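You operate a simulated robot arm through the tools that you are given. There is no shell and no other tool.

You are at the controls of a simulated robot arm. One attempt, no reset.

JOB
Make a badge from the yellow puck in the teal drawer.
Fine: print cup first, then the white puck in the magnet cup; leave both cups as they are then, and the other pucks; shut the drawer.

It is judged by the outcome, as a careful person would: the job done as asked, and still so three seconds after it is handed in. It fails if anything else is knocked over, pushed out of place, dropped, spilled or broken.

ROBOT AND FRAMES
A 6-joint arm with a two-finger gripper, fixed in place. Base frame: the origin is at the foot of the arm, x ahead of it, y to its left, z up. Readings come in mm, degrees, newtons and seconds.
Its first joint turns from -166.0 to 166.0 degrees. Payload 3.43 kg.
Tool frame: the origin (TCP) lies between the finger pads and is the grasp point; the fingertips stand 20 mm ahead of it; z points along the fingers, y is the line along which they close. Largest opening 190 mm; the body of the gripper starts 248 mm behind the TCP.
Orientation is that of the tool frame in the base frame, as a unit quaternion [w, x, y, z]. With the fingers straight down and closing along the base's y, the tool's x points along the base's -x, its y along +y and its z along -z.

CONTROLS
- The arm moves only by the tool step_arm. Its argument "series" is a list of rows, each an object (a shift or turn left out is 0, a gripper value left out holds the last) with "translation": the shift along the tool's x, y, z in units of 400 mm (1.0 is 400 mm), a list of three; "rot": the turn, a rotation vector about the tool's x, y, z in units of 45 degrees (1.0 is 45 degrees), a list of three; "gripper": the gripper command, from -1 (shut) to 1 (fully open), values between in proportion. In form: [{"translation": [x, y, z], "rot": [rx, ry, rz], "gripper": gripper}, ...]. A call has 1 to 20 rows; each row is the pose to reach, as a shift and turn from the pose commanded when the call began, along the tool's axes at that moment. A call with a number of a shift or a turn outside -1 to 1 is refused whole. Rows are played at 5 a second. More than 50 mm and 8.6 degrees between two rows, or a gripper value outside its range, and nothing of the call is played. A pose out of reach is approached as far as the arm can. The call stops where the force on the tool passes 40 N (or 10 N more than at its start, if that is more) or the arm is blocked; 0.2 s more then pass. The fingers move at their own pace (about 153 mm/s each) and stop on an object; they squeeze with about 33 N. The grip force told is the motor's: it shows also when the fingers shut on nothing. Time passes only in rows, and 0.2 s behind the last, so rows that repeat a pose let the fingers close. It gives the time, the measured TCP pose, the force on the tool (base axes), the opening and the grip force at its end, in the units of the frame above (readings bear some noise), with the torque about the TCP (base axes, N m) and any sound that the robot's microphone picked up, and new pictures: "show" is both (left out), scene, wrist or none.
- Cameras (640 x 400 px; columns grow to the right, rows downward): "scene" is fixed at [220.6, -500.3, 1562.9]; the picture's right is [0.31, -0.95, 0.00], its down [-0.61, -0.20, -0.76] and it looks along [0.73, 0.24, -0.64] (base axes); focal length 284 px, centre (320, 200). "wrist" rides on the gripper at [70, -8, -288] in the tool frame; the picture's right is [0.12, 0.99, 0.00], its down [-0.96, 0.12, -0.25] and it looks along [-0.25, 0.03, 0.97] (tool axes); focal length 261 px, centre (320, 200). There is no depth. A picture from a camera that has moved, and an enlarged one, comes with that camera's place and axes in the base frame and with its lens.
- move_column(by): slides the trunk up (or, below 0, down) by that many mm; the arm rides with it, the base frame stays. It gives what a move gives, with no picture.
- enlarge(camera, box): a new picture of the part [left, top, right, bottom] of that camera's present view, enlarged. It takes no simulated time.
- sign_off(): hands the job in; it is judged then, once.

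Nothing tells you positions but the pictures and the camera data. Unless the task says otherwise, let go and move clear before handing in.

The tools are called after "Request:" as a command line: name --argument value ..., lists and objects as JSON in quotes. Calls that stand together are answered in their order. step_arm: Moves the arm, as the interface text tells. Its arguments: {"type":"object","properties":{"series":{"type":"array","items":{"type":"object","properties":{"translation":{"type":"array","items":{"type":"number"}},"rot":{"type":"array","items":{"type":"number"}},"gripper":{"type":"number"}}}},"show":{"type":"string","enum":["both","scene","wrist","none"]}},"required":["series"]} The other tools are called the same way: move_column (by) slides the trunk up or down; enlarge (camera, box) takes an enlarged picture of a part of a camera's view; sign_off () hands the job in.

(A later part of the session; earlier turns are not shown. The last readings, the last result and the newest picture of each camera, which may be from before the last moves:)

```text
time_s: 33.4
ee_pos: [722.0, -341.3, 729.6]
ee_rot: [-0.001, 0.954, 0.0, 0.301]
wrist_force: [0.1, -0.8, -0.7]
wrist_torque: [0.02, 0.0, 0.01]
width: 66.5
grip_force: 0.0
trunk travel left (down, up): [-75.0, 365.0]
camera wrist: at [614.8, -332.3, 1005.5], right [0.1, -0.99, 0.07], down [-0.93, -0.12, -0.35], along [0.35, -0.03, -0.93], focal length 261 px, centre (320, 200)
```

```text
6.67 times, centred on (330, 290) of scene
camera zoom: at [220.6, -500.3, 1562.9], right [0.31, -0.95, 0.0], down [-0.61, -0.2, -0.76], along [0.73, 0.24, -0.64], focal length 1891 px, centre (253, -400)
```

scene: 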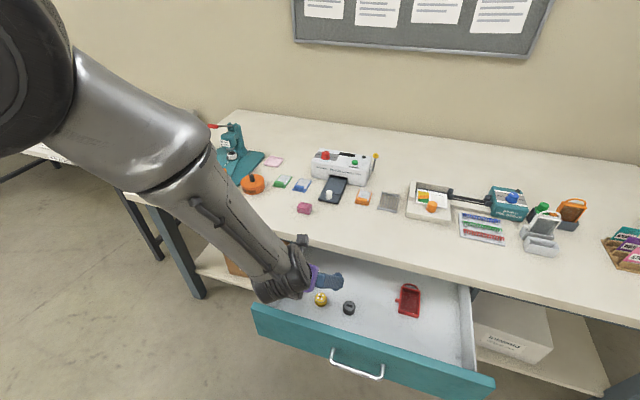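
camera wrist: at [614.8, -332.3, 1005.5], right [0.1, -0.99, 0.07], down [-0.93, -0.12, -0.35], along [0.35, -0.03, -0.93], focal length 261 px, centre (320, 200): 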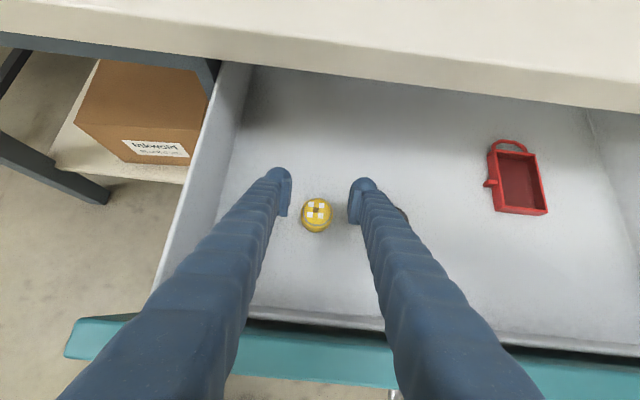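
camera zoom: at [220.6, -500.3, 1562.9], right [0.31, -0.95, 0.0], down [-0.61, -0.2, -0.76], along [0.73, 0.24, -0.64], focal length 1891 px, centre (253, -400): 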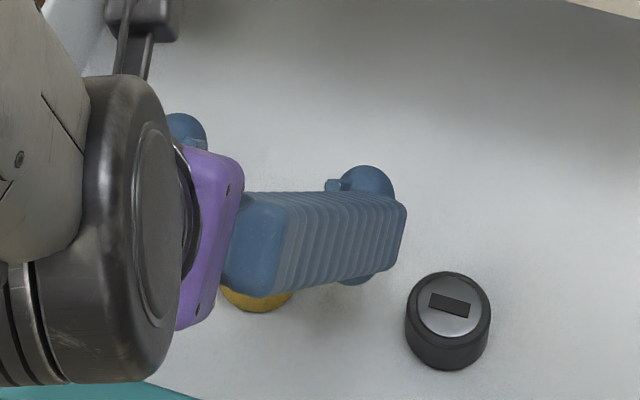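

The puck is centred between the fingers and the black puck is clear outside the right finger. I'll narrow the opening slightly, descend to grasp height (about z = 701) and close.

Request:
step_arm --series '[{"translation": [0, -0.004, 0], "gripper": -0.39}, {"translation": [-0.014, -0.004, 0.02]}, {"translation": [-0.028, -0.004, 0.04]}, {"translation": [-0.041, -0.004, 0.0586]}, {"translation": [-0.041, -0.004, 0.0586]}]' --show "wrist"

Request:
enlarge --camera "wrist" --box '[260, 140, 400, 260]'

Request:
enlarge --camera "scene" --box '[290, 260, 370, 320]'

```text
time_s: 34.6
ee_pos: [722.1, -337.7, 701.1]
ee_rot: [0.001, 0.954, 0.0, 0.301]
wrist_force: [0.8, -0.3, 0.9]
wrist_torque: [0.0, 0.0, 0.01]
width: 57.7
grip_force: 0.1
trunk travel left (down, up): [-75.0, 365.0]
camera wrist: at [615.0, -331.0, 976.7], right [0.1, -0.99, 0.07], down [-0.93, -0.12, -0.35], along [0.35, -0.03, -0.93], focal length 261 px, centre (320, 200)
```

wrist: 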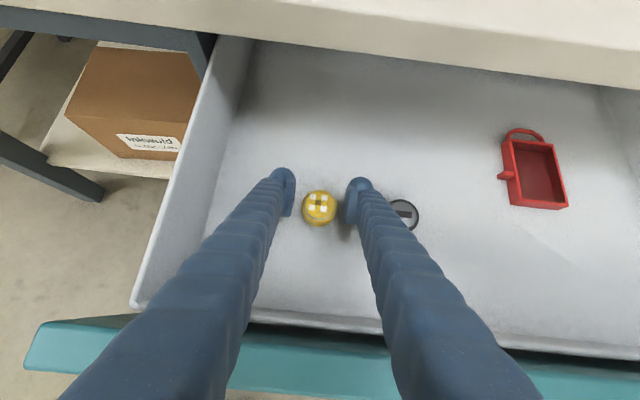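

```text
3.33 times, centred on (330, 200) of wrist
camera zoom: at [615.0, -331.0, 976.7], right [0.1, -0.99, 0.07], down [-0.93, -0.12, -0.35], along [0.35, -0.03, -0.93], focal length 869 px, centre (287, 200)
```

zoom: 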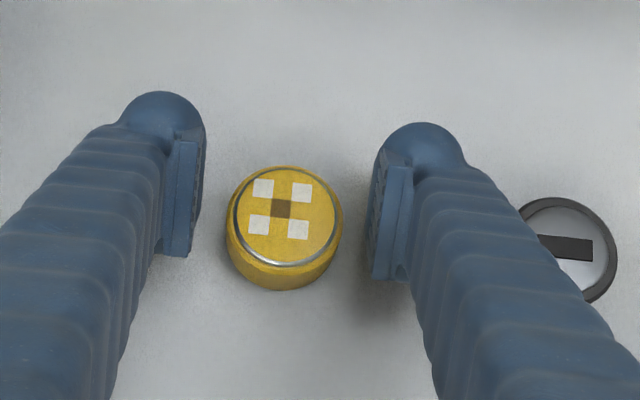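

```text
6.67 times, centred on (330, 290) of scene
camera zoom: at [220.6, -500.3, 1562.9], right [0.31, -0.95, 0.0], down [-0.61, -0.2, -0.76], along [0.73, 0.24, -0.64], focal length 1891 px, centre (253, -400)
```

zoom: 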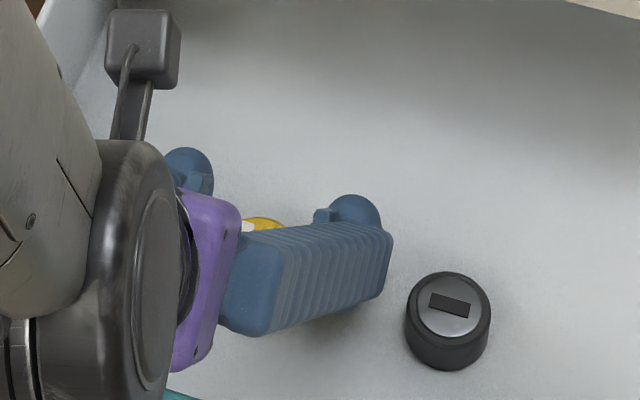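

The puck sits centred between the pads with space all round. I'll close on it.

Request:
step_arm --series '[{"gripper": -0.5}, {"gripper": -0.6}, {"gripper": -0.8}, {"gripper": -1.0}, {"gripper": -1.0}]' --show "wrist"

Request:
enlarge --camera "wrist" --box '[260, 140, 400, 260]'

```text
time_s: 35.8
ee_pos: [721.7, -338.1, 701.5]
ee_rot: [0.001, 0.954, 0.0, 0.301]
wrist_force: [-1.1, -0.2, -0.2]
wrist_torque: [0.03, 0.01, -0.03]
width: 38.8
grip_force: 32.6
trunk travel left (down, up): [-75.0, 365.0]
camera wrist: at [614.9, -330.9, 976.8], right [0.1, -0.99, 0.07], down [-0.93, -0.12, -0.35], along [0.35, -0.03, -0.93], focal length 261 px, centre (320, 200)
```

wrist: 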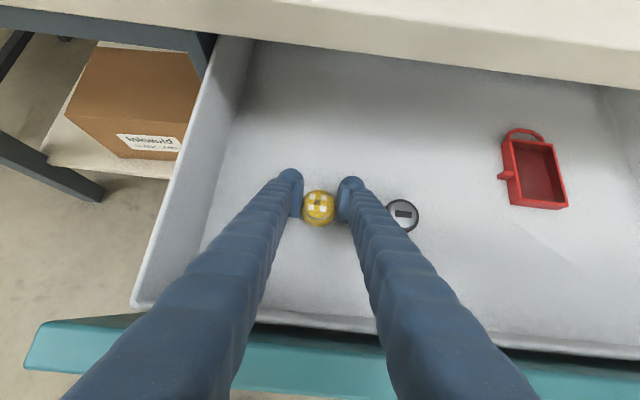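

```text
3.33 times, centred on (330, 200) of wrist
camera zoom: at [614.9, -330.9, 976.8], right [0.1, -0.99, 0.07], down [-0.93, -0.12, -0.35], along [0.35, -0.03, -0.93], focal length 869 px, centre (287, 200)
```

zoom: 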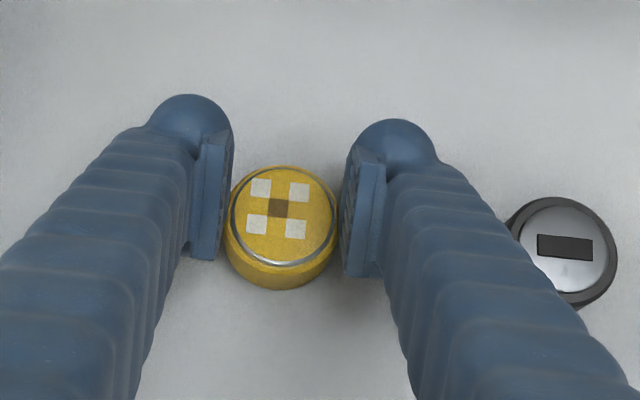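

Gripped at 38.8 mm with 33 N. I'll lift slowly, straight up.

Request:
step_arm --series '[{"translation": [0.0143, 0, -0.0205]}, {"translation": [0.043, 0, -0.0614]}, {"translation": [0.0931, 0, -0.133]}, {"translation": [0.1434, 0, -0.2048]}, {"translation": [0.2151, 0, -0.3072]}, {"translation": [0.2868, 0, -0.4096]}, {"translation": [0.3585, 0, -0.512]}, {"translation": [0.3585, 0, -0.512]}]' --show "both"

Request:
enlarge --camera "wrist" --box '[260, 140, 400, 260]'

```text
time_s: 37.6
ee_pos: [720.0, -337.2, 954.6]
ee_rot: [0.0, 0.954, 0.0, 0.301]
wrist_force: [0.0, 1.3, 0.3]
wrist_torque: [-0.07, -0.04, -0.04]
width: 38.7
grip_force: 32.4
trunk travel left (down, up): [-75.0, 365.0]
camera wrist: at [613.5, -329.8, 1228.8], right [0.1, -0.99, 0.07], down [-0.93, -0.12, -0.35], along [0.35, -0.03, -0.93], focal length 261 px, centre (320, 200)
```

scene: 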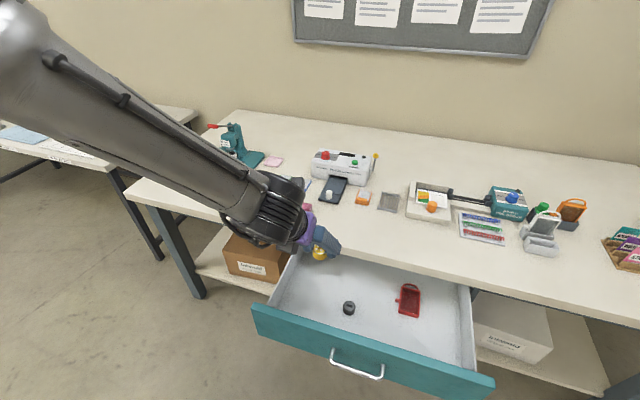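
wrist: 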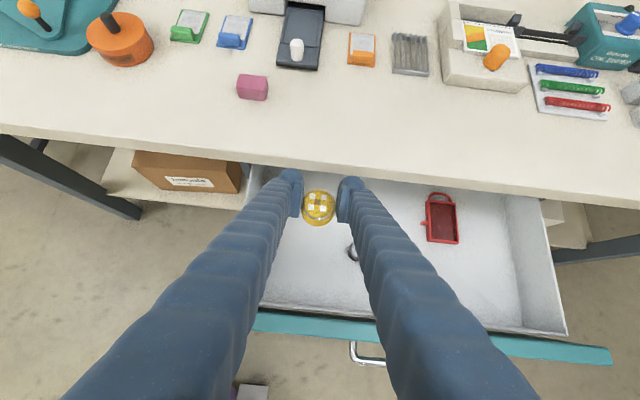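

```text
3.33 times, centred on (330, 200) of wrist
camera zoom: at [613.5, -329.8, 1228.8], right [0.1, -0.99, 0.07], down [-0.93, -0.12, -0.35], along [0.35, -0.03, -0.93], focal length 869 px, centre (287, 200)
```

zoom: 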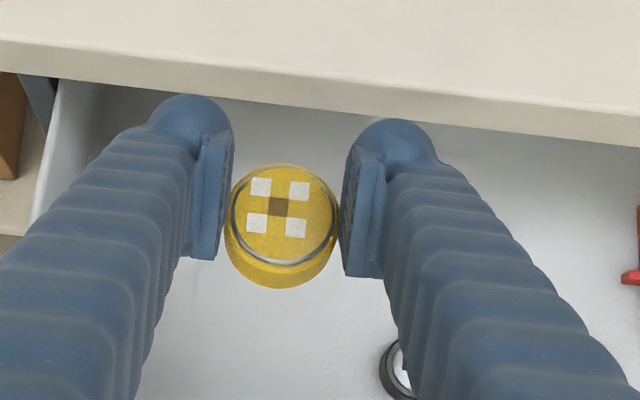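

The puck is held steadily and the black puck and red tray haven't moved. I'll carry it over the bench at about z = 1005, staying near the front edge to keep clear of everything.

Request:
step_arm --series '[{"translation": [0.02, -0.04, 0.006]}, {"translation": [0.06, -0.123, 0.019]}, {"translation": [0.1, -0.206, 0.032]}, {"translation": [0.15, -0.31, 0.048]}, {"translation": [0.2, -0.413, 0.064]}, {"translation": [0.25, -0.516, 0.08]}, {"translation": [0.3, -0.62, 0.095]}, {"translation": [0.34, -0.702, 0.108]}, {"translation": [0.38, -0.785, 0.121]}, {"translation": [0.3994, -0.825, 0.127]}]' --show "none"

Request:
step_arm --series '[{"translation": [0, -0.05, 0]}, {"translation": [0, -0.15, 0]}, {"translation": [0, -0.26, 0]}, {"translation": [0, -0.37, 0]}, {"translation": [0, -0.48, 0]}, {"translation": [0, -0.59, 0]}, {"translation": [0, -0.69, 0]}, {"translation": [0, -0.77, 0]}, {"translation": [0, -0.825, 0]}, {"translation": [0, -0.825, 0]}]' --show "both"

```text
time_s: 39.8
ee_pos: [881.6, -7.9, 1001.0]
ee_rot: [-0.005, 0.953, 0.003, 0.302]
wrist_force: [0.0, 0.3, -0.9]
wrist_torque: [-0.04, 0.0, -0.03]
width: 38.3
grip_force: 32.5
trunk travel left (down, up): [-75.0, 365.0]
```

```text
time_s: 42.0
ee_pos: [870.3, 253.4, 952.8]
ee_rot: [-0.088, 0.942, 0.03, 0.321]
wrist_force: [0.2, -0.2, 0.4]
wrist_torque: [-0.02, -0.02, -0.01]
width: 38.3
grip_force: 33.3
out of reach, approached as far as the arm can: row 1, 2, 3, 4, 5, 6, 7, 8, 9, 10
trunk travel left (down, up): [-75.0, 365.0]
camera wrist: at [753.0, 207.9, 1220.8], right [0.2, -0.98, -0.07], down [-0.9, -0.16, -0.41], along [0.39, 0.15, -0.91], focal length 261 px, centre (320, 200)
```

scene: 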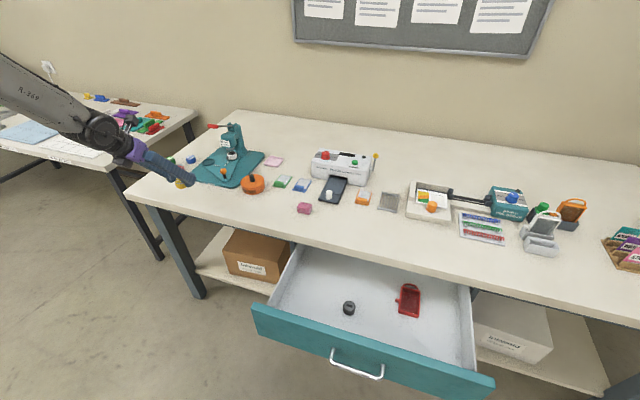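
wrist: 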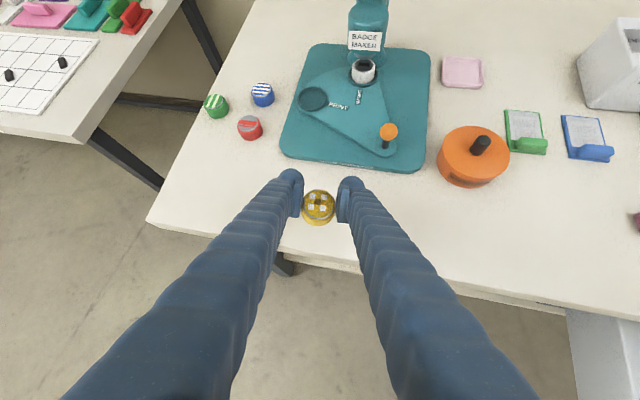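

The arm hit a wrist joint limit here: straight-ahead heading isn't reachable on this side, but a heading of about 20° to the left is. I'll turn the tool about the vertical, which keeps the puck upright, to get back within reach.

Request:
step_arm --series '[{"rot": [0.0637, 0, -0.091]}, {"rot": [0.1274, 0, -0.182]}, {"rot": [0.1912, 0, -0.2731]}, {"rot": [0.2549, 0, -0.3641]}, {"rot": [0.2549, 0, -0.3641]}]' --show "both"

```text
time_s: 43.2
ee_pos: [872.9, 251.9, 953.7]
ee_rot: [-0.136, 0.915, 0.195, 0.326]
wrist_force: [0.8, -0.1, -1.0]
wrist_torque: [0.05, 0.04, 0.08]
width: 37.9
grip_force: 33.5
out of reach, approached as far as the arm can: row 1, 2
trunk travel left (down, up): [-75.0, 365.0]
camera wrist: at [762.8, 170.2, 1216.4], right [0.53, -0.85, -0.04], down [-0.77, -0.45, -0.45], along [0.36, 0.27, -0.89], focal length 261 px, centre (320, 200)
```

scene: 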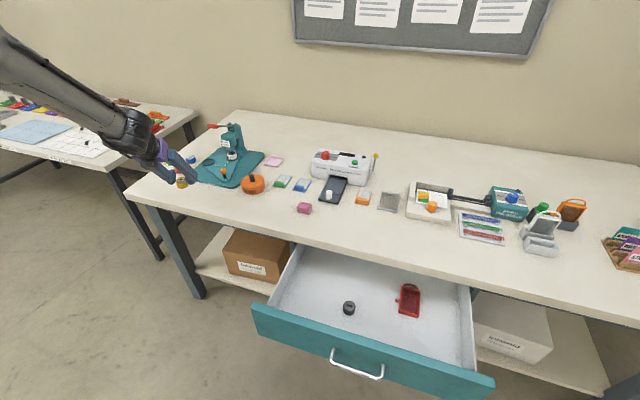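
wrist: 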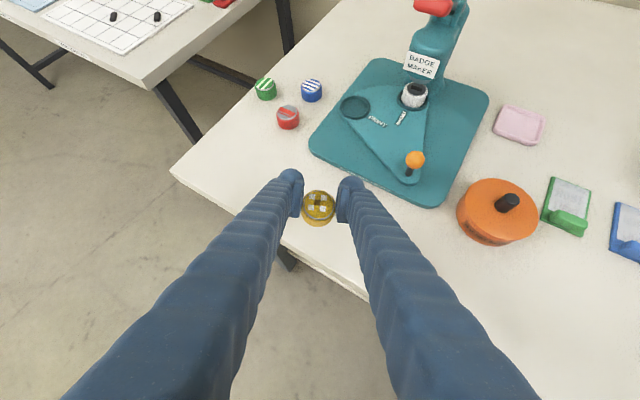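

The tool orientation picked up a small roll from that. I'll correct it so the puck is exactly upright again at a heading of about 22°.

Request:
step_arm --series '[{"rot": [-0.0931, -0.0621, -0.0068]}, {"rot": [-0.1862, -0.1242, -0.0137]}, {"rot": [-0.1862, -0.1242, -0.0137]}]' --show "wrist"

```text
time_s: 44.0
ee_pos: [872.2, 252.7, 953.7]
ee_rot: [-0.064, 0.935, 0.183, 0.297]
wrist_force: [-0.4, 0.1, -0.2]
wrist_torque: [-0.04, -0.01, -0.03]
width: 37.9
grip_force: 33.4
trunk travel left (down, up): [-75.0, 365.0]
camera wrist: at [769.7, 215.6, 1228.3], right [0.47, -0.88, 0.06], down [-0.82, -0.46, -0.36], along [0.34, 0.12, -0.93], focal length 261 px, centre (320, 200)
```

wrist: 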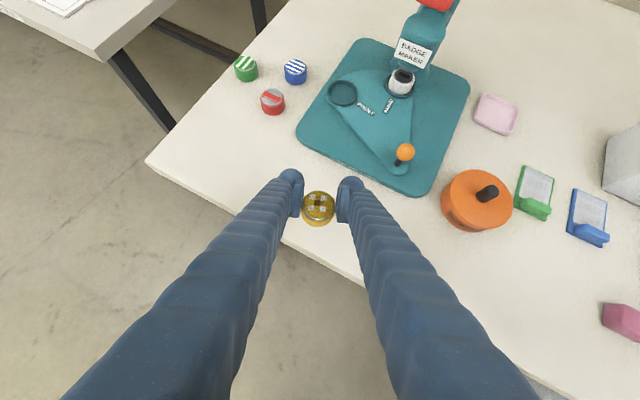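

The puck is upright again and the badge maker is in view. I'll zoom in to locate the print cup, knob and lever from here.

Request:
enlarge --camera "wrist" --box '[290, 0, 490, 200]'

Request:
enlarge --camera "wrist" --box '[310, 60, 430, 140]'

Request:
enlarge --camera "scene" --box '[180, 115, 280, 195]'

```text
2.00 times, centred on (390, 100) of wrist
camera zoom: at [769.7, 215.6, 1228.3], right [0.47, -0.88, 0.06], down [-0.82, -0.46, -0.36], along [0.34, 0.12, -0.93], focal length 521 px, centre (180, 400)
```

zoom: 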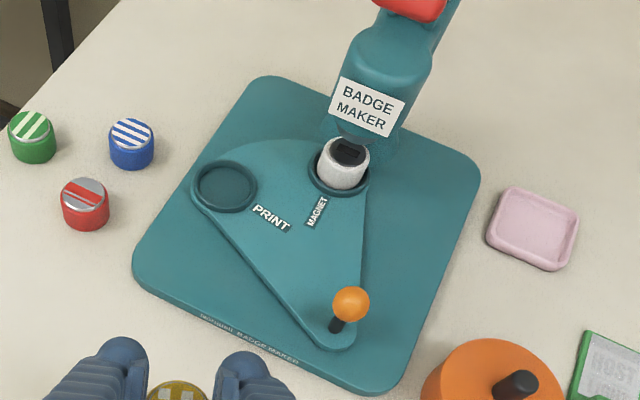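

```text
5.00 times, centred on (370, 100) of wrist
camera zoom: at [769.7, 215.6, 1228.3], right [0.47, -0.88, 0.06], down [-0.82, -0.46, -0.36], along [0.34, 0.12, -0.93], focal length 1303 px, centre (70, 700)
```

zoom: 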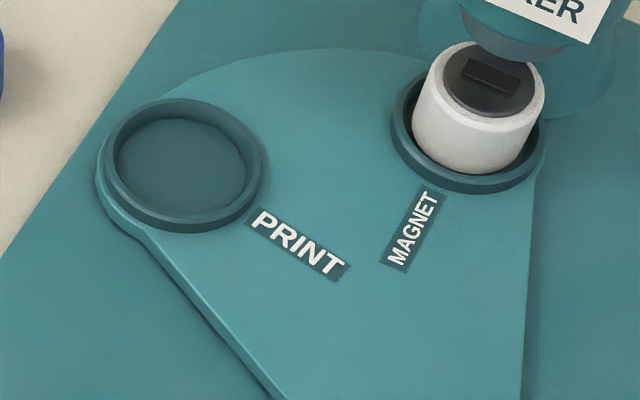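

```text
5.00 times, centred on (230, 155) of scene
camera zoom: at [220.6, -500.3, 1562.9], right [0.31, -0.95, 0.0], down [-0.61, -0.2, -0.76], along [0.73, 0.24, -0.64], focal length 1418 px, centre (770, 425)
```

zoom: 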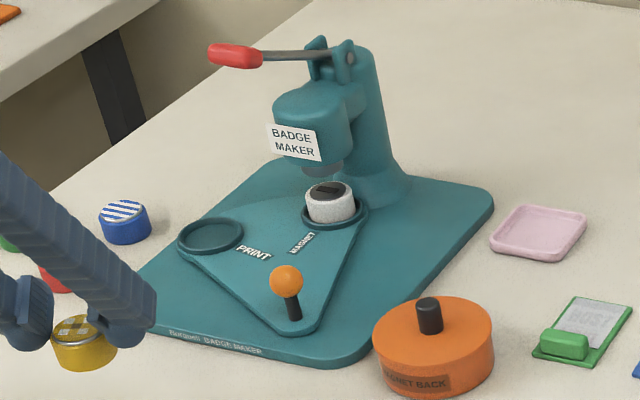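

The print cup rim centre comes out at about (1103, 322, 865), with a roughly 46 mm bore for the roughly 40 mm puck. The swivel pivot seems to be near (1093, 240). I'll come in low from the robot side, clear of the lever, to a point just short of the cup.

Request:
step_arm --series '[{"translation": [0.04, 0.0105, 0.0445], "rot": [-0.004, -0.002, 0]}, {"translation": [0.1, 0.026, 0.111], "rot": [-0.008, -0.004, -0.0007]}, {"translation": [0.16, 0.0417, 0.1773], "rot": [-0.012, -0.006, -0.001]}, {"translation": [0.2214, 0.0577, 0.2453], "rot": [-0.0158, -0.0082, -0.0015]}, {"translation": [0.2214, 0.0577, 0.2453], "rot": [-0.0158, -0.0082, -0.0015]}]' --show "both"

Request:
enlarge --camera "wrist" --box '[220, 60, 460, 240]'

Request:
enlarge --camera "scene" --box '[180, 115, 280, 195]'

```text
time_s: 45.2
ee_pos: [1002.0, 278.3, 923.9]
ee_rot: [-0.049, 0.938, 0.181, 0.293]
wrist_force: [-0.2, 0.7, -0.6]
wrist_torque: [0.0, -0.05, 0.01]
width: 37.6
grip_force: 33.5
trunk travel left (down, up): [-75.0, 365.0]
camera wrist: at [900.1, 250.7, 1199.9], right [0.46, -0.89, 0.08], down [-0.82, -0.45, -0.34], along [0.34, 0.09, -0.94], focal length 261 px, centre (320, 200)
```

scene: 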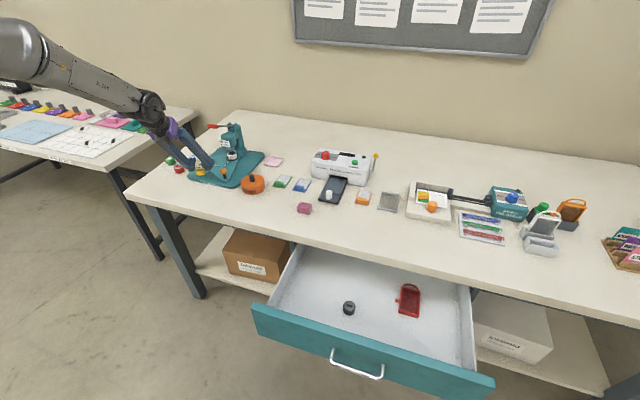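
wrist: 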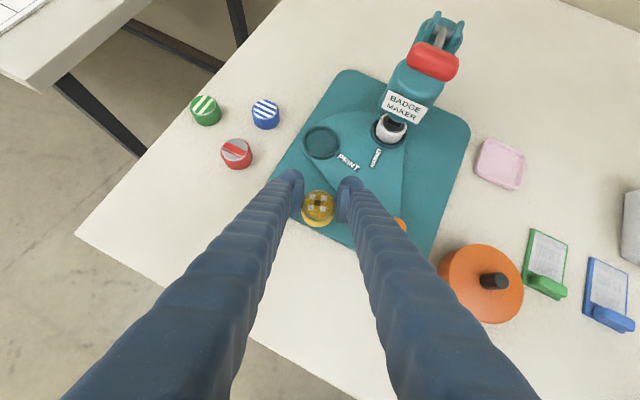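

```text
2.22 times, centred on (340, 150) of wrist
camera zoom: at [900.1, 250.7, 1199.9], right [0.46, -0.89, 0.08], down [-0.82, -0.45, -0.34], along [0.34, 0.09, -0.94], focal length 579 px, centre (276, 311)
```

zoom: 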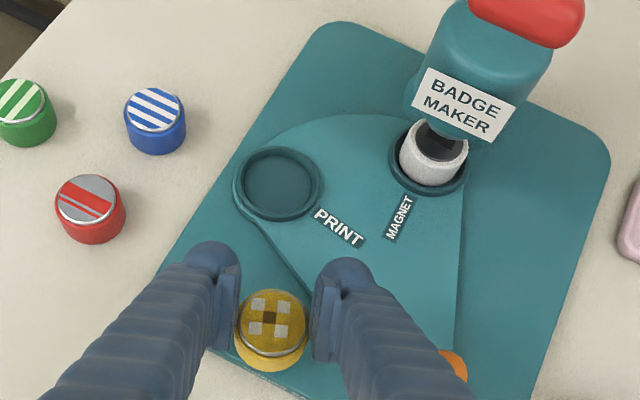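

```text
5.00 times, centred on (230, 155) of scene
camera zoom: at [220.6, -500.3, 1562.9], right [0.31, -0.95, 0.0], down [-0.61, -0.2, -0.76], along [0.73, 0.24, -0.64], focal length 1418 px, centre (770, 425)
```

zoom: 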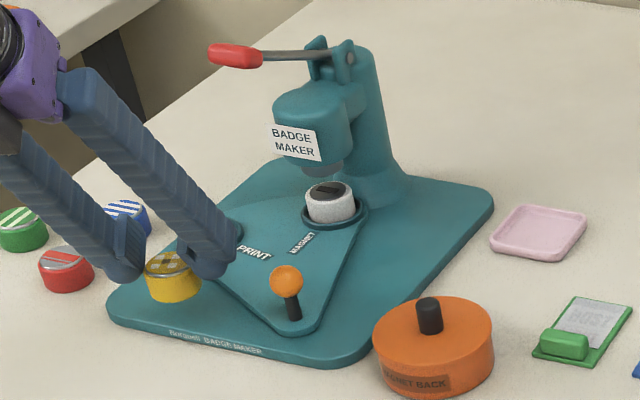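

The cup position is confirmed at (1102.6, 322.7). I'll move forward over it with the puck a few mm above the rim.

Request:
step_arm --series '[{"translation": [0.037, -0.0016, 0.03], "rot": [0.004, 0.002, 0.003]}, {"translation": [0.092, -0.004, 0.0755], "rot": [0.008, 0.004, 0.006]}, {"translation": [0.147, -0.0065, 0.121], "rot": [0.012, 0.006, 0.008]}, {"translation": [0.19, -0.0084, 0.1567], "rot": [0.0156, 0.0075, 0.0109]}, {"translation": [0.2197, -0.0097, 0.1812], "rot": [0.0156, 0.0075, 0.0109]}, {"translation": [0.2197, -0.0097, 0.1812], "rot": [0.0156, 0.0075, 0.0109]}]' --show "both"

Request:
enlarge --camera "wrist" --box '[240, 120, 400, 240]'

Request:
enlarge --camera "scene" --box '[180, 115, 260, 180]'

```text
time_s: 46.6
ee_pos: [1106.1, 324.0, 914.5]
ee_rot: [-0.058, 0.937, 0.179, 0.295]
wrist_force: [0.0, -0.5, -0.4]
wrist_torque: [0.0, -0.01, 0.02]
width: 37.6
grip_force: 33.3
trunk travel left (down, up): [-75.0, 365.0]
camera wrist: at [1004.5, 290.9, 1189.7], right [0.46, -0.89, 0.07], down [-0.82, -0.45, -0.35], along [0.34, 0.1, -0.94], focal length 261 px, centre (320, 200)
```

scene: 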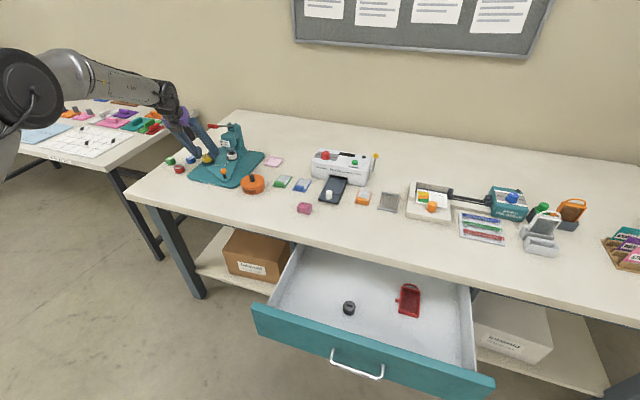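
wrist: 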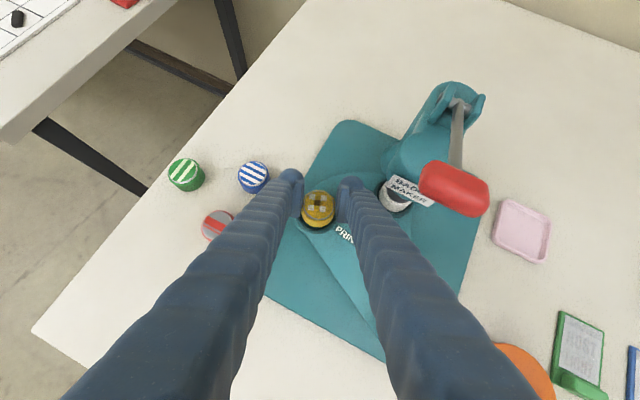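

```text
3.33 times, centred on (320, 180) of wrist
camera zoom: at [1004.5, 290.9, 1189.7], right [0.46, -0.89, 0.07], down [-0.82, -0.45, -0.35], along [0.34, 0.1, -0.94], focal length 869 px, centre (320, 267)
```

zoom: 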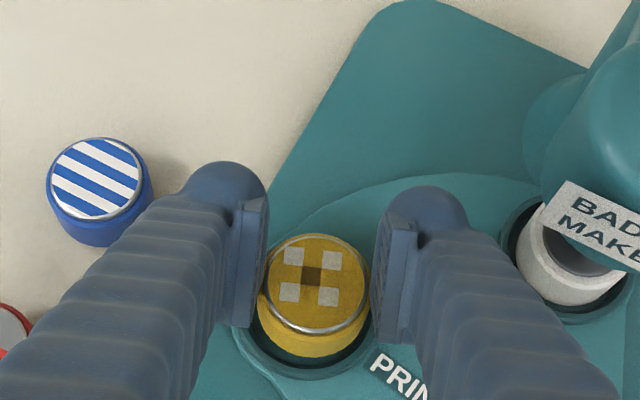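

```text
6.15 times, centred on (220, 148) of scene
camera zoom: at [220.6, -500.3, 1562.9], right [0.31, -0.95, 0.0], down [-0.61, -0.2, -0.76], along [0.73, 0.24, -0.64], focal length 1746 px, centre (935, 523)
```

zoom: 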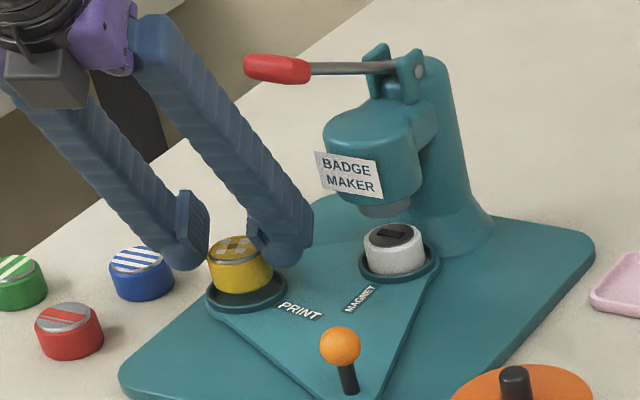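

Request:
enlarge --camera "scene" --box '[205, 145, 237, 167]'

Request:
enlarge --camera "wrist" --box '[290, 175, 350, 220]'

```text
16.00 times, centred on (221, 156) of scene
camera zoom: at [220.6, -500.3, 1562.9], right [0.31, -0.95, 0.0], down [-0.61, -0.2, -0.76], along [0.73, 0.24, -0.64], focal length 4539 px, centre (1904, 904)
```

zoom: 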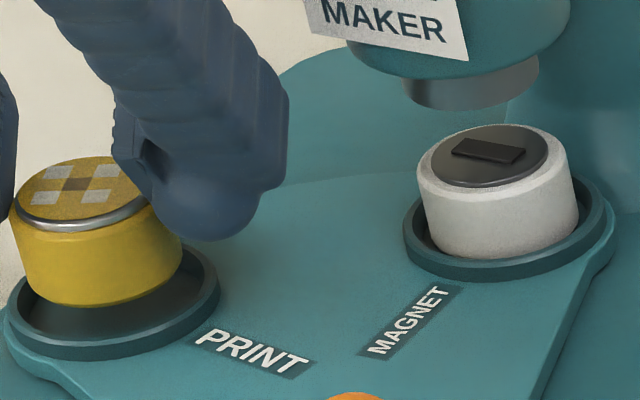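

```text
8.89 times, centred on (320, 198) of wrist
camera zoom: at [1004.5, 290.9, 1189.7], right [0.46, -0.89, 0.07], down [-0.82, -0.45, -0.35], along [0.34, 0.1, -0.94], focal length 2317 px, centre (320, 222)
```

zoom: 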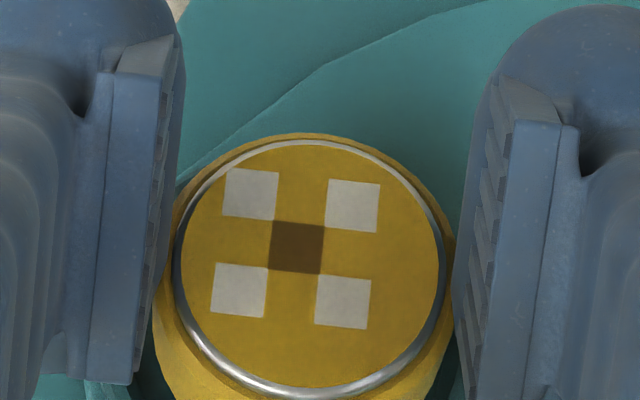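

Request:
enlarge --camera "wrist" --box '[285, 195, 355, 245]'

```text
8.00 times, centred on (320, 220) of wrist
camera zoom: at [1004.5, 290.9, 1189.7], right [0.46, -0.89, 0.07], down [-0.82, -0.45, -0.35], along [0.34, 0.1, -0.94], focal length 2085 px, centre (320, 40)
```

zoom: 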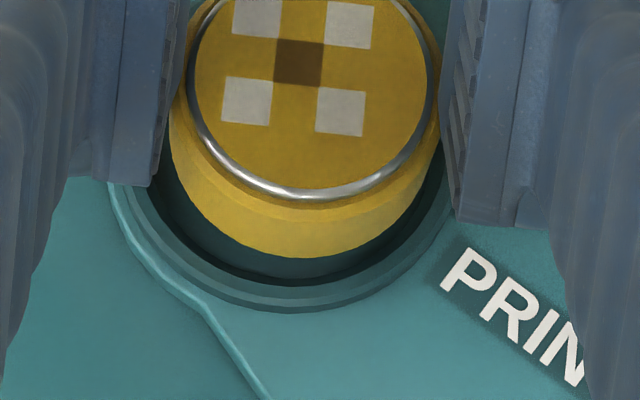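

The puck hangs over the print cup; refitting the rim puts its true centre at about (1105.7, 324.3), so I need about a 3 mm correction. I'll shift, then lower gently into the cup.

Request:
step_arm --series '[{"translation": [0.007, -0.0031, 0.0049]}, {"translation": [0.007, -0.0031, 0.0049]}, {"translation": [0.0003, -0.0031, 0.0144]}, {"translation": [-0.0058, -0.003, 0.0233]}, {"translation": [-0.0095, -0.003, 0.0284]}, {"translation": [-0.0124, -0.003, 0.0325]}, {"translation": [-0.0124, -0.003, 0.0325]}]' --show "both"

Request:
enlarge --camera "scene" --box '[205, 145, 237, 167]'

Request:
enlarge --camera "wrist" --box '[285, 180, 355, 230]'

```text
time_s: 48.0
ee_pos: [1116.4, 321.0, 915.2]
ee_rot: [-0.056, 0.935, 0.176, 0.304]
wrist_force: [5.0, -9.5, 12.0]
wrist_torque: [-0.13, -0.08, 0.02]
width: 5.9
grip_force: 32.7
trunk travel left (down, up): [-75.0, 365.0]
stopped in row 7: the force on the tool passed its limit at 47 N (the readings are from after the stop); the commanded pose is now the measured one
camera wrist: at [1009.0, 287.9, 1189.0], right [0.45, -0.89, 0.07], down [-0.82, -0.44, -0.37], along [0.36, 0.11, -0.93], focal length 261 px, centre (320, 200)
```

scene: 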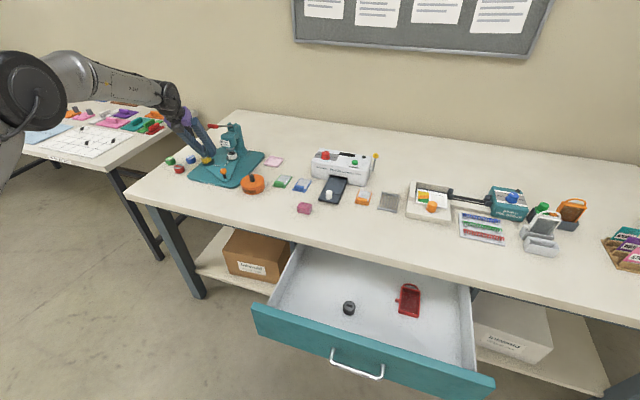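
wrist: 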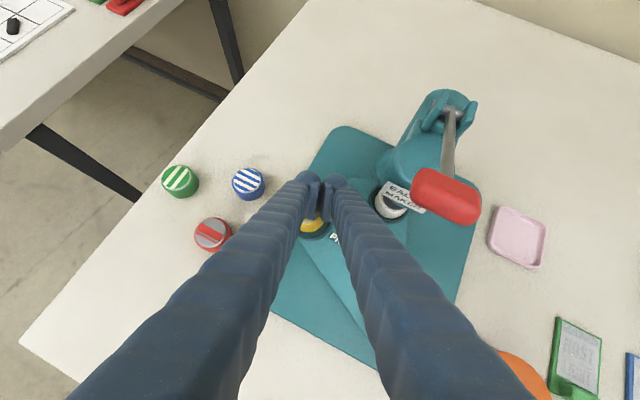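

```text
16.00 times, centred on (221, 156) of scene
camera zoom: at [220.6, -500.3, 1562.9], right [0.31, -0.95, 0.0], down [-0.61, -0.2, -0.76], along [0.73, 0.24, -0.64], focal length 4539 px, centre (1904, 904)
```

zoom: 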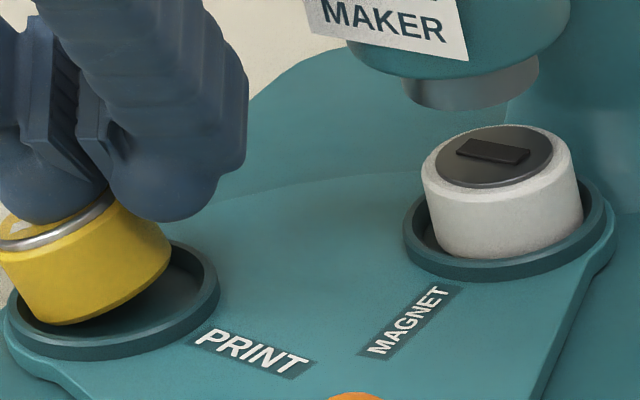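

```text
8.00 times, centred on (320, 205) of wrist
camera zoom: at [1009.0, 287.9, 1189.0], right [0.45, -0.89, 0.07], down [-0.82, -0.44, -0.37], along [0.36, 0.11, -0.93], focal length 2085 px, centre (320, 160)
```

zoom: 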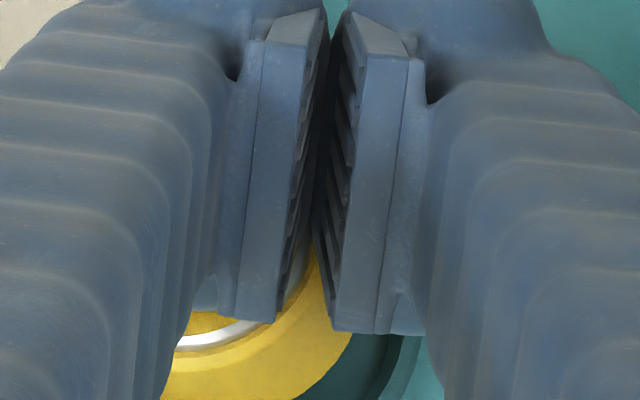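

The puck slipped out of the grip as it touched the cup, and the fingers have closed above it; it now sits tilted in or on the cup. I'll look carefully before moving anything.

Request:
enlarge --camera "wrist" --box '[270, 160, 370, 260]'

Request:
enlarge --camera "scene" --box '[190, 135, 240, 170]'

```text
4.00 times, centred on (320, 210) of wrist
camera zoom: at [1009.0, 287.9, 1189.0], right [0.45, -0.89, 0.07], down [-0.82, -0.44, -0.37], along [0.36, 0.11, -0.93], focal length 1043 px, centre (320, 160)
```

zoom: 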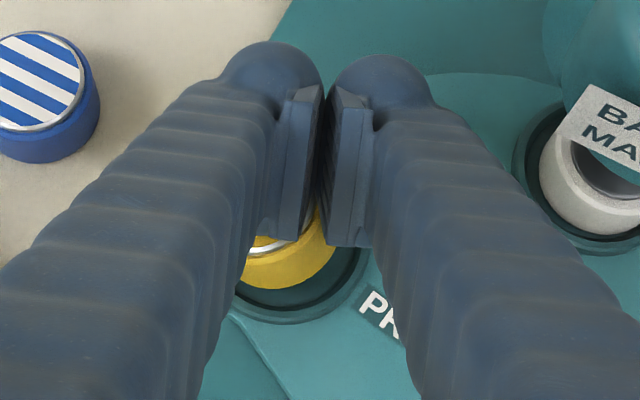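

```text
11.43 times, centred on (215, 152) of scene
camera zoom: at [220.6, -500.3, 1562.9], right [0.31, -0.95, 0.0], down [-0.61, -0.2, -0.76], along [0.73, 0.24, -0.64], focal length 3242 px, centre (1520, 743)
```

zoom: 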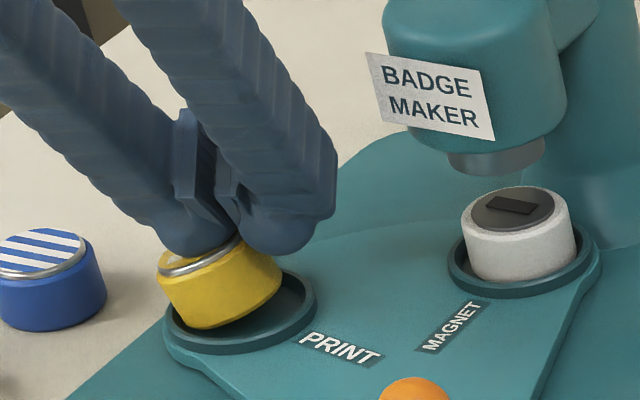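

The puck is inside the ring but tilted, with its -y edge propped up between the finger tips. I'll open slowly while easing upward so it can settle flat into the cup.

Request:
step_arm --series '[{"translation": [0.0029, 0, -0.0041], "gripper": -0.9}, {"translation": [0.0059, 0, -0.0081], "gripper": -0.84}, {"translation": [0.0088, 0, -0.0122], "gripper": -0.76}, {"translation": [0.0118, 0, -0.0162], "gripper": -0.66}, {"translation": [0.0176, 0, -0.0243], "gripper": -0.55}, {"translation": [0.0235, 0, -0.0324], "gripper": -0.42}, {"translation": [0.0235, 0, -0.0324], "gripper": -0.42}]' --show "both"

Request:
enlarge --camera "wrist" --box '[270, 160, 370, 260]'

Request:
enlarge --camera "scene" --box '[190, 135, 240, 170]'

```text
time_s: 49.6
ee_pos: [1114.4, 325.0, 928.2]
ee_rot: [-0.057, 0.935, 0.176, 0.301]
wrist_force: [-0.4, 0.8, 0.1]
wrist_torque: [0.01, 0.0, -0.01]
width: 55.2
grip_force: 0.1
trunk travel left (down, up): [-75.0, 365.0]
camera wrist: at [1008.4, 291.3, 1201.9], right [0.45, -0.89, 0.07], down [-0.82, -0.45, -0.36], along [0.35, 0.11, -0.93], focal length 261 px, centre (320, 200)
```

scene: 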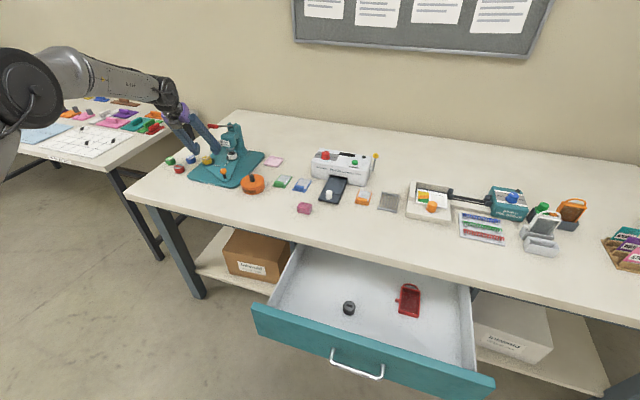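
wrist: 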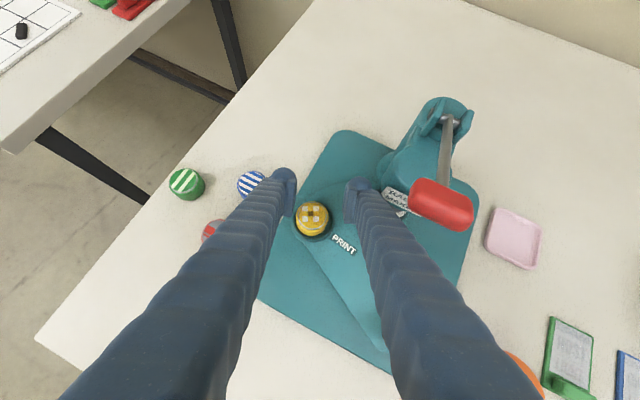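

```text
4.00 times, centred on (320, 210) of wrist
camera zoom: at [1008.4, 291.3, 1201.9], right [0.45, -0.89, 0.07], down [-0.82, -0.45, -0.36], along [0.35, 0.11, -0.93], focal length 1043 px, centre (320, 160)
```

zoom: 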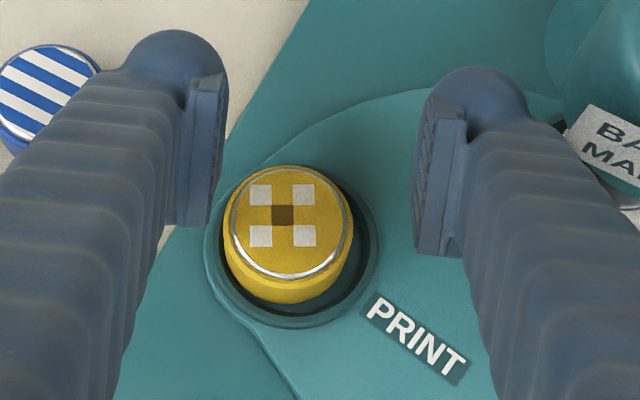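

```text
11.43 times, centred on (215, 152) of scene
camera zoom: at [220.6, -500.3, 1562.9], right [0.31, -0.95, 0.0], down [-0.61, -0.2, -0.76], along [0.73, 0.24, -0.64], focal length 3242 px, centre (1520, 743)
```

zoom: 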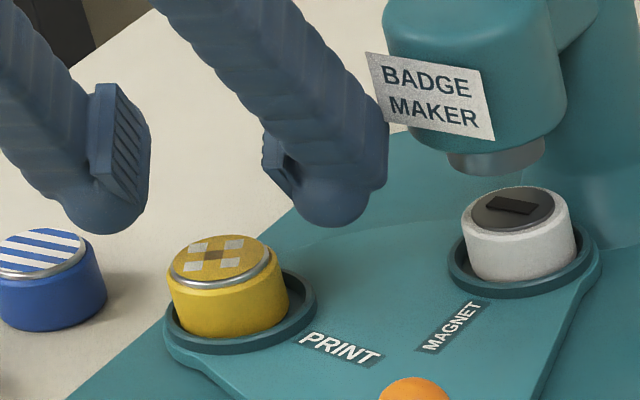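

The puck has settled flat on the floor of the print cup; its top is level at z ≈ 883, about 28 mm above the cup floor. I'll back the fingers out low, the same way I came in, then move above the orange-ball knob.

Request:
step_arm --series '[{"translation": [-0.07, 0, -0.05]}, {"translation": [-0.15, 0, -0.1075]}, {"translation": [-0.2134, 0, -0.1532]}, {"translation": [-0.1697, 0, -0.214]}, {"translation": [-0.19, 0.084, -0.229]}, {"translation": [-0.211, 0.168, -0.244]}, {"translation": [-0.232, 0.2513, -0.259], "gripper": -0.55}, {"translation": [-0.232, 0.2513, -0.259], "gripper": -0.55}]' --show "both"

Request:
enlarge --camera "wrist" --box '[240, 60, 440, 240]'

Request:
enlarge --camera "scene" --box '[180, 115, 280, 195]'

```text
time_s: 51.5
ee_pos: [1026.2, 181.0, 956.4]
ee_rot: [-0.057, 0.936, 0.177, 0.3]
wrist_force: [0.2, -0.6, 0.1]
wrist_torque: [0.08, 0.04, 0.05]
width: 43.0
grip_force: 0.0
trunk travel left (down, up): [-75.0, 365.0]
camera wrist: at [920.3, 147.8, 1231.2], right [0.45, -0.89, 0.07], down [-0.82, -0.45, -0.36], along [0.35, 0.11, -0.93], focal length 261 px, centre (320, 200)
```

scene: 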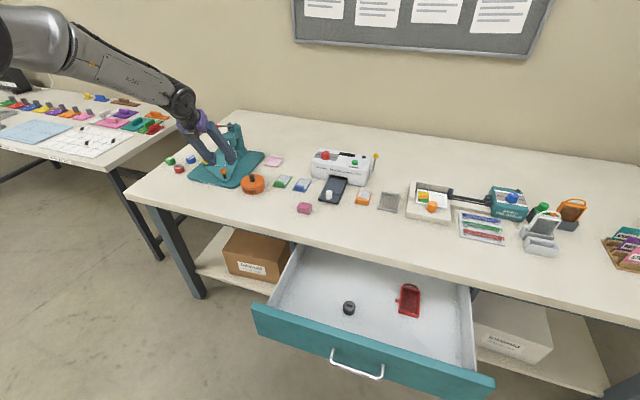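
wrist: 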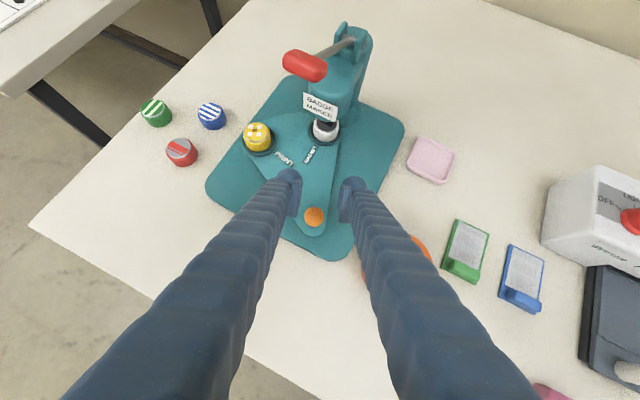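

```text
2.22 times, centred on (340, 150) of wrist
camera zoom: at [920.3, 147.8, 1231.2], right [0.45, -0.89, 0.07], down [-0.82, -0.45, -0.36], along [0.35, 0.11, -0.93], focal length 579 px, centre (276, 311)
```

zoom: 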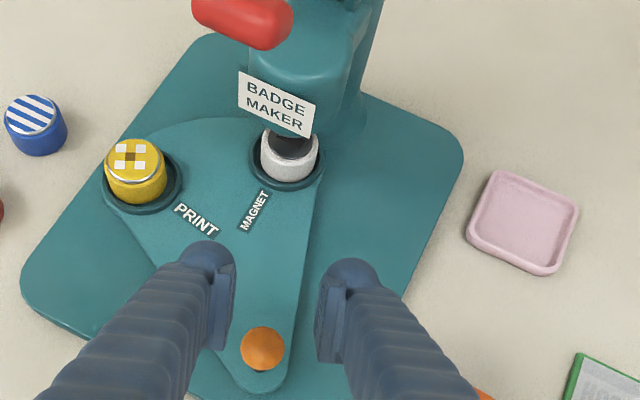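

```text
5.00 times, centred on (230, 155) of scene
camera zoom: at [220.6, -500.3, 1562.9], right [0.31, -0.95, 0.0], down [-0.61, -0.2, -0.76], along [0.73, 0.24, -0.64], focal length 1418 px, centre (770, 425)
```

zoom: 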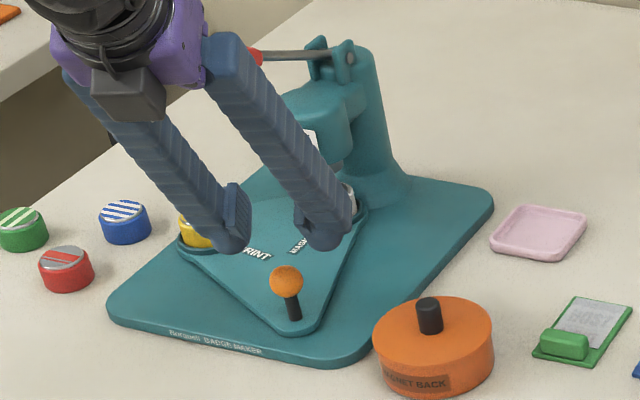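

The yellow puck is well seated. The ball knob is at about (1023, 183, 894) and lies between the open fingers; I'll lower around it without gripping.

Request:
step_arm --series '[{"translation": [-0.0091, -0.0076, 0.005]}, {"translation": [-0.045, -0.0076, 0.055]}, {"translation": [-0.075, -0.0076, 0.095]}, {"translation": [-0.0911, -0.0076, 0.117]}, {"translation": [-0.0911, -0.0076, 0.117]}]' --show "wrist"

Request:
enlarge --camera "wrist" --box '[260, 140, 400, 260]'

Request:
enlarge --camera "scene" --box '[180, 115, 280, 195]'

```text
time_s: 52.6
ee_pos: [1021.0, 183.5, 897.7]
ee_rot: [-0.057, 0.936, 0.176, 0.3]
wrist_force: [-0.2, -0.2, -0.9]
wrist_torque: [0.01, 0.01, -0.04]
width: 42.7
grip_force: 0.0
trunk travel left (down, up): [-75.0, 365.0]
camera wrist: at [915.9, 150.1, 1172.1], right [0.45, -0.89, 0.07], down [-0.82, -0.45, -0.36], along [0.35, 0.11, -0.93], focal length 261 px, centre (320, 200)
```

wrist: 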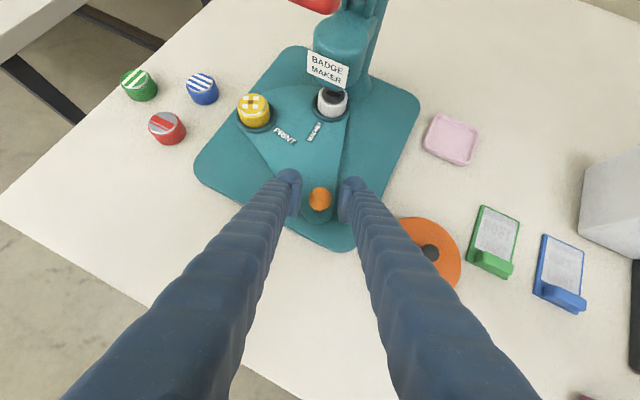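

```text
3.33 times, centred on (330, 200) of wrist
camera zoom: at [915.9, 150.1, 1172.1], right [0.45, -0.89, 0.07], down [-0.82, -0.45, -0.36], along [0.35, 0.11, -0.93], focal length 869 px, centre (287, 200)
```

zoom: 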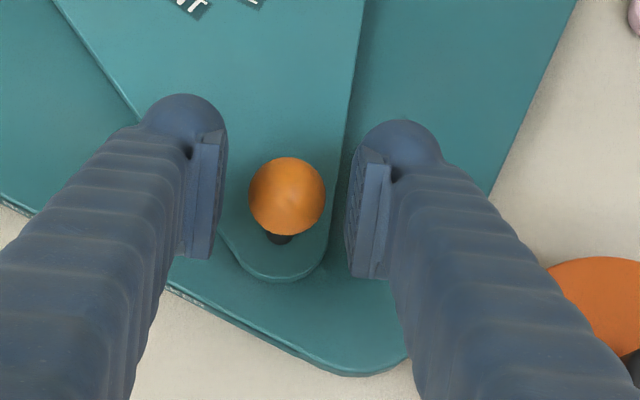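

```text
5.00 times, centred on (230, 155) of scene
camera zoom: at [220.6, -500.3, 1562.9], right [0.31, -0.95, 0.0], down [-0.61, -0.2, -0.76], along [0.73, 0.24, -0.64], focal length 1418 px, centre (770, 425)
```

zoom: 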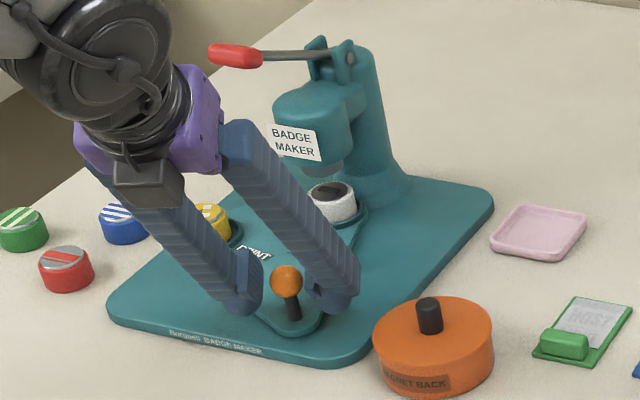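

The knob is straddled with clearance. I believe the plate pivots near (1093, 240), so the knob should swing clockwise seen from above; I'll test with a small push and check the force.

Request:
step_arm --series '[{"translation": [-0.0037, -0.0142, -0.0026]}, {"translation": [-0.0073, -0.0285, -0.0052]}, {"translation": [-0.0073, -0.0285, -0.0052]}]' --show "wrist"

Request:
enlarge --camera "scene" --box '[180, 115, 280, 195]'

```text
time_s: 53.5
ee_pos: [1013.8, 192.5, 898.3]
ee_rot: [-0.057, 0.935, 0.177, 0.301]
wrist_force: [0.6, -0.8, -0.4]
wrist_torque: [0.05, 0.0, -0.02]
width: 43.2
grip_force: 0.1
trunk travel left (down, up): [-75.0, 365.0]
camera wrist: at [908.2, 159.1, 1172.2], right [0.45, -0.89, 0.07], down [-0.82, -0.45, -0.36], along [0.35, 0.11, -0.93], focal length 261 px, centre (320, 200)
```

wrist: 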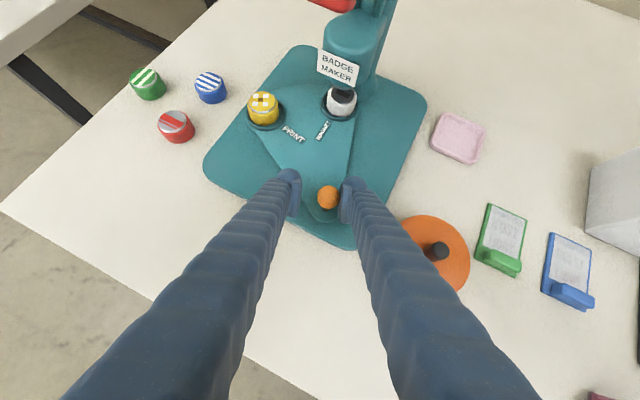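

```text
5.00 times, centred on (230, 155) of scene
camera zoom: at [220.6, -500.3, 1562.9], right [0.31, -0.95, 0.0], down [-0.61, -0.2, -0.76], along [0.73, 0.24, -0.64], focal length 1418 px, centre (770, 425)
```

zoom: 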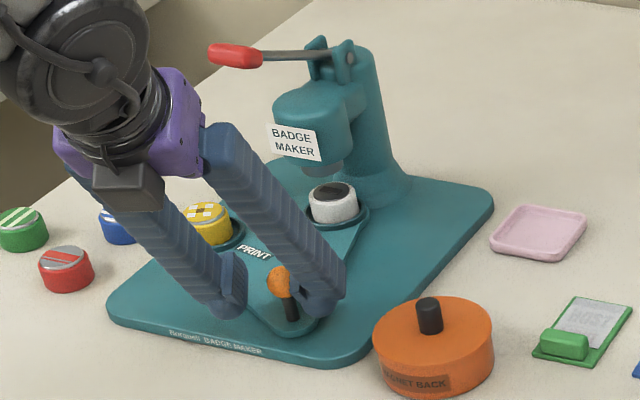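

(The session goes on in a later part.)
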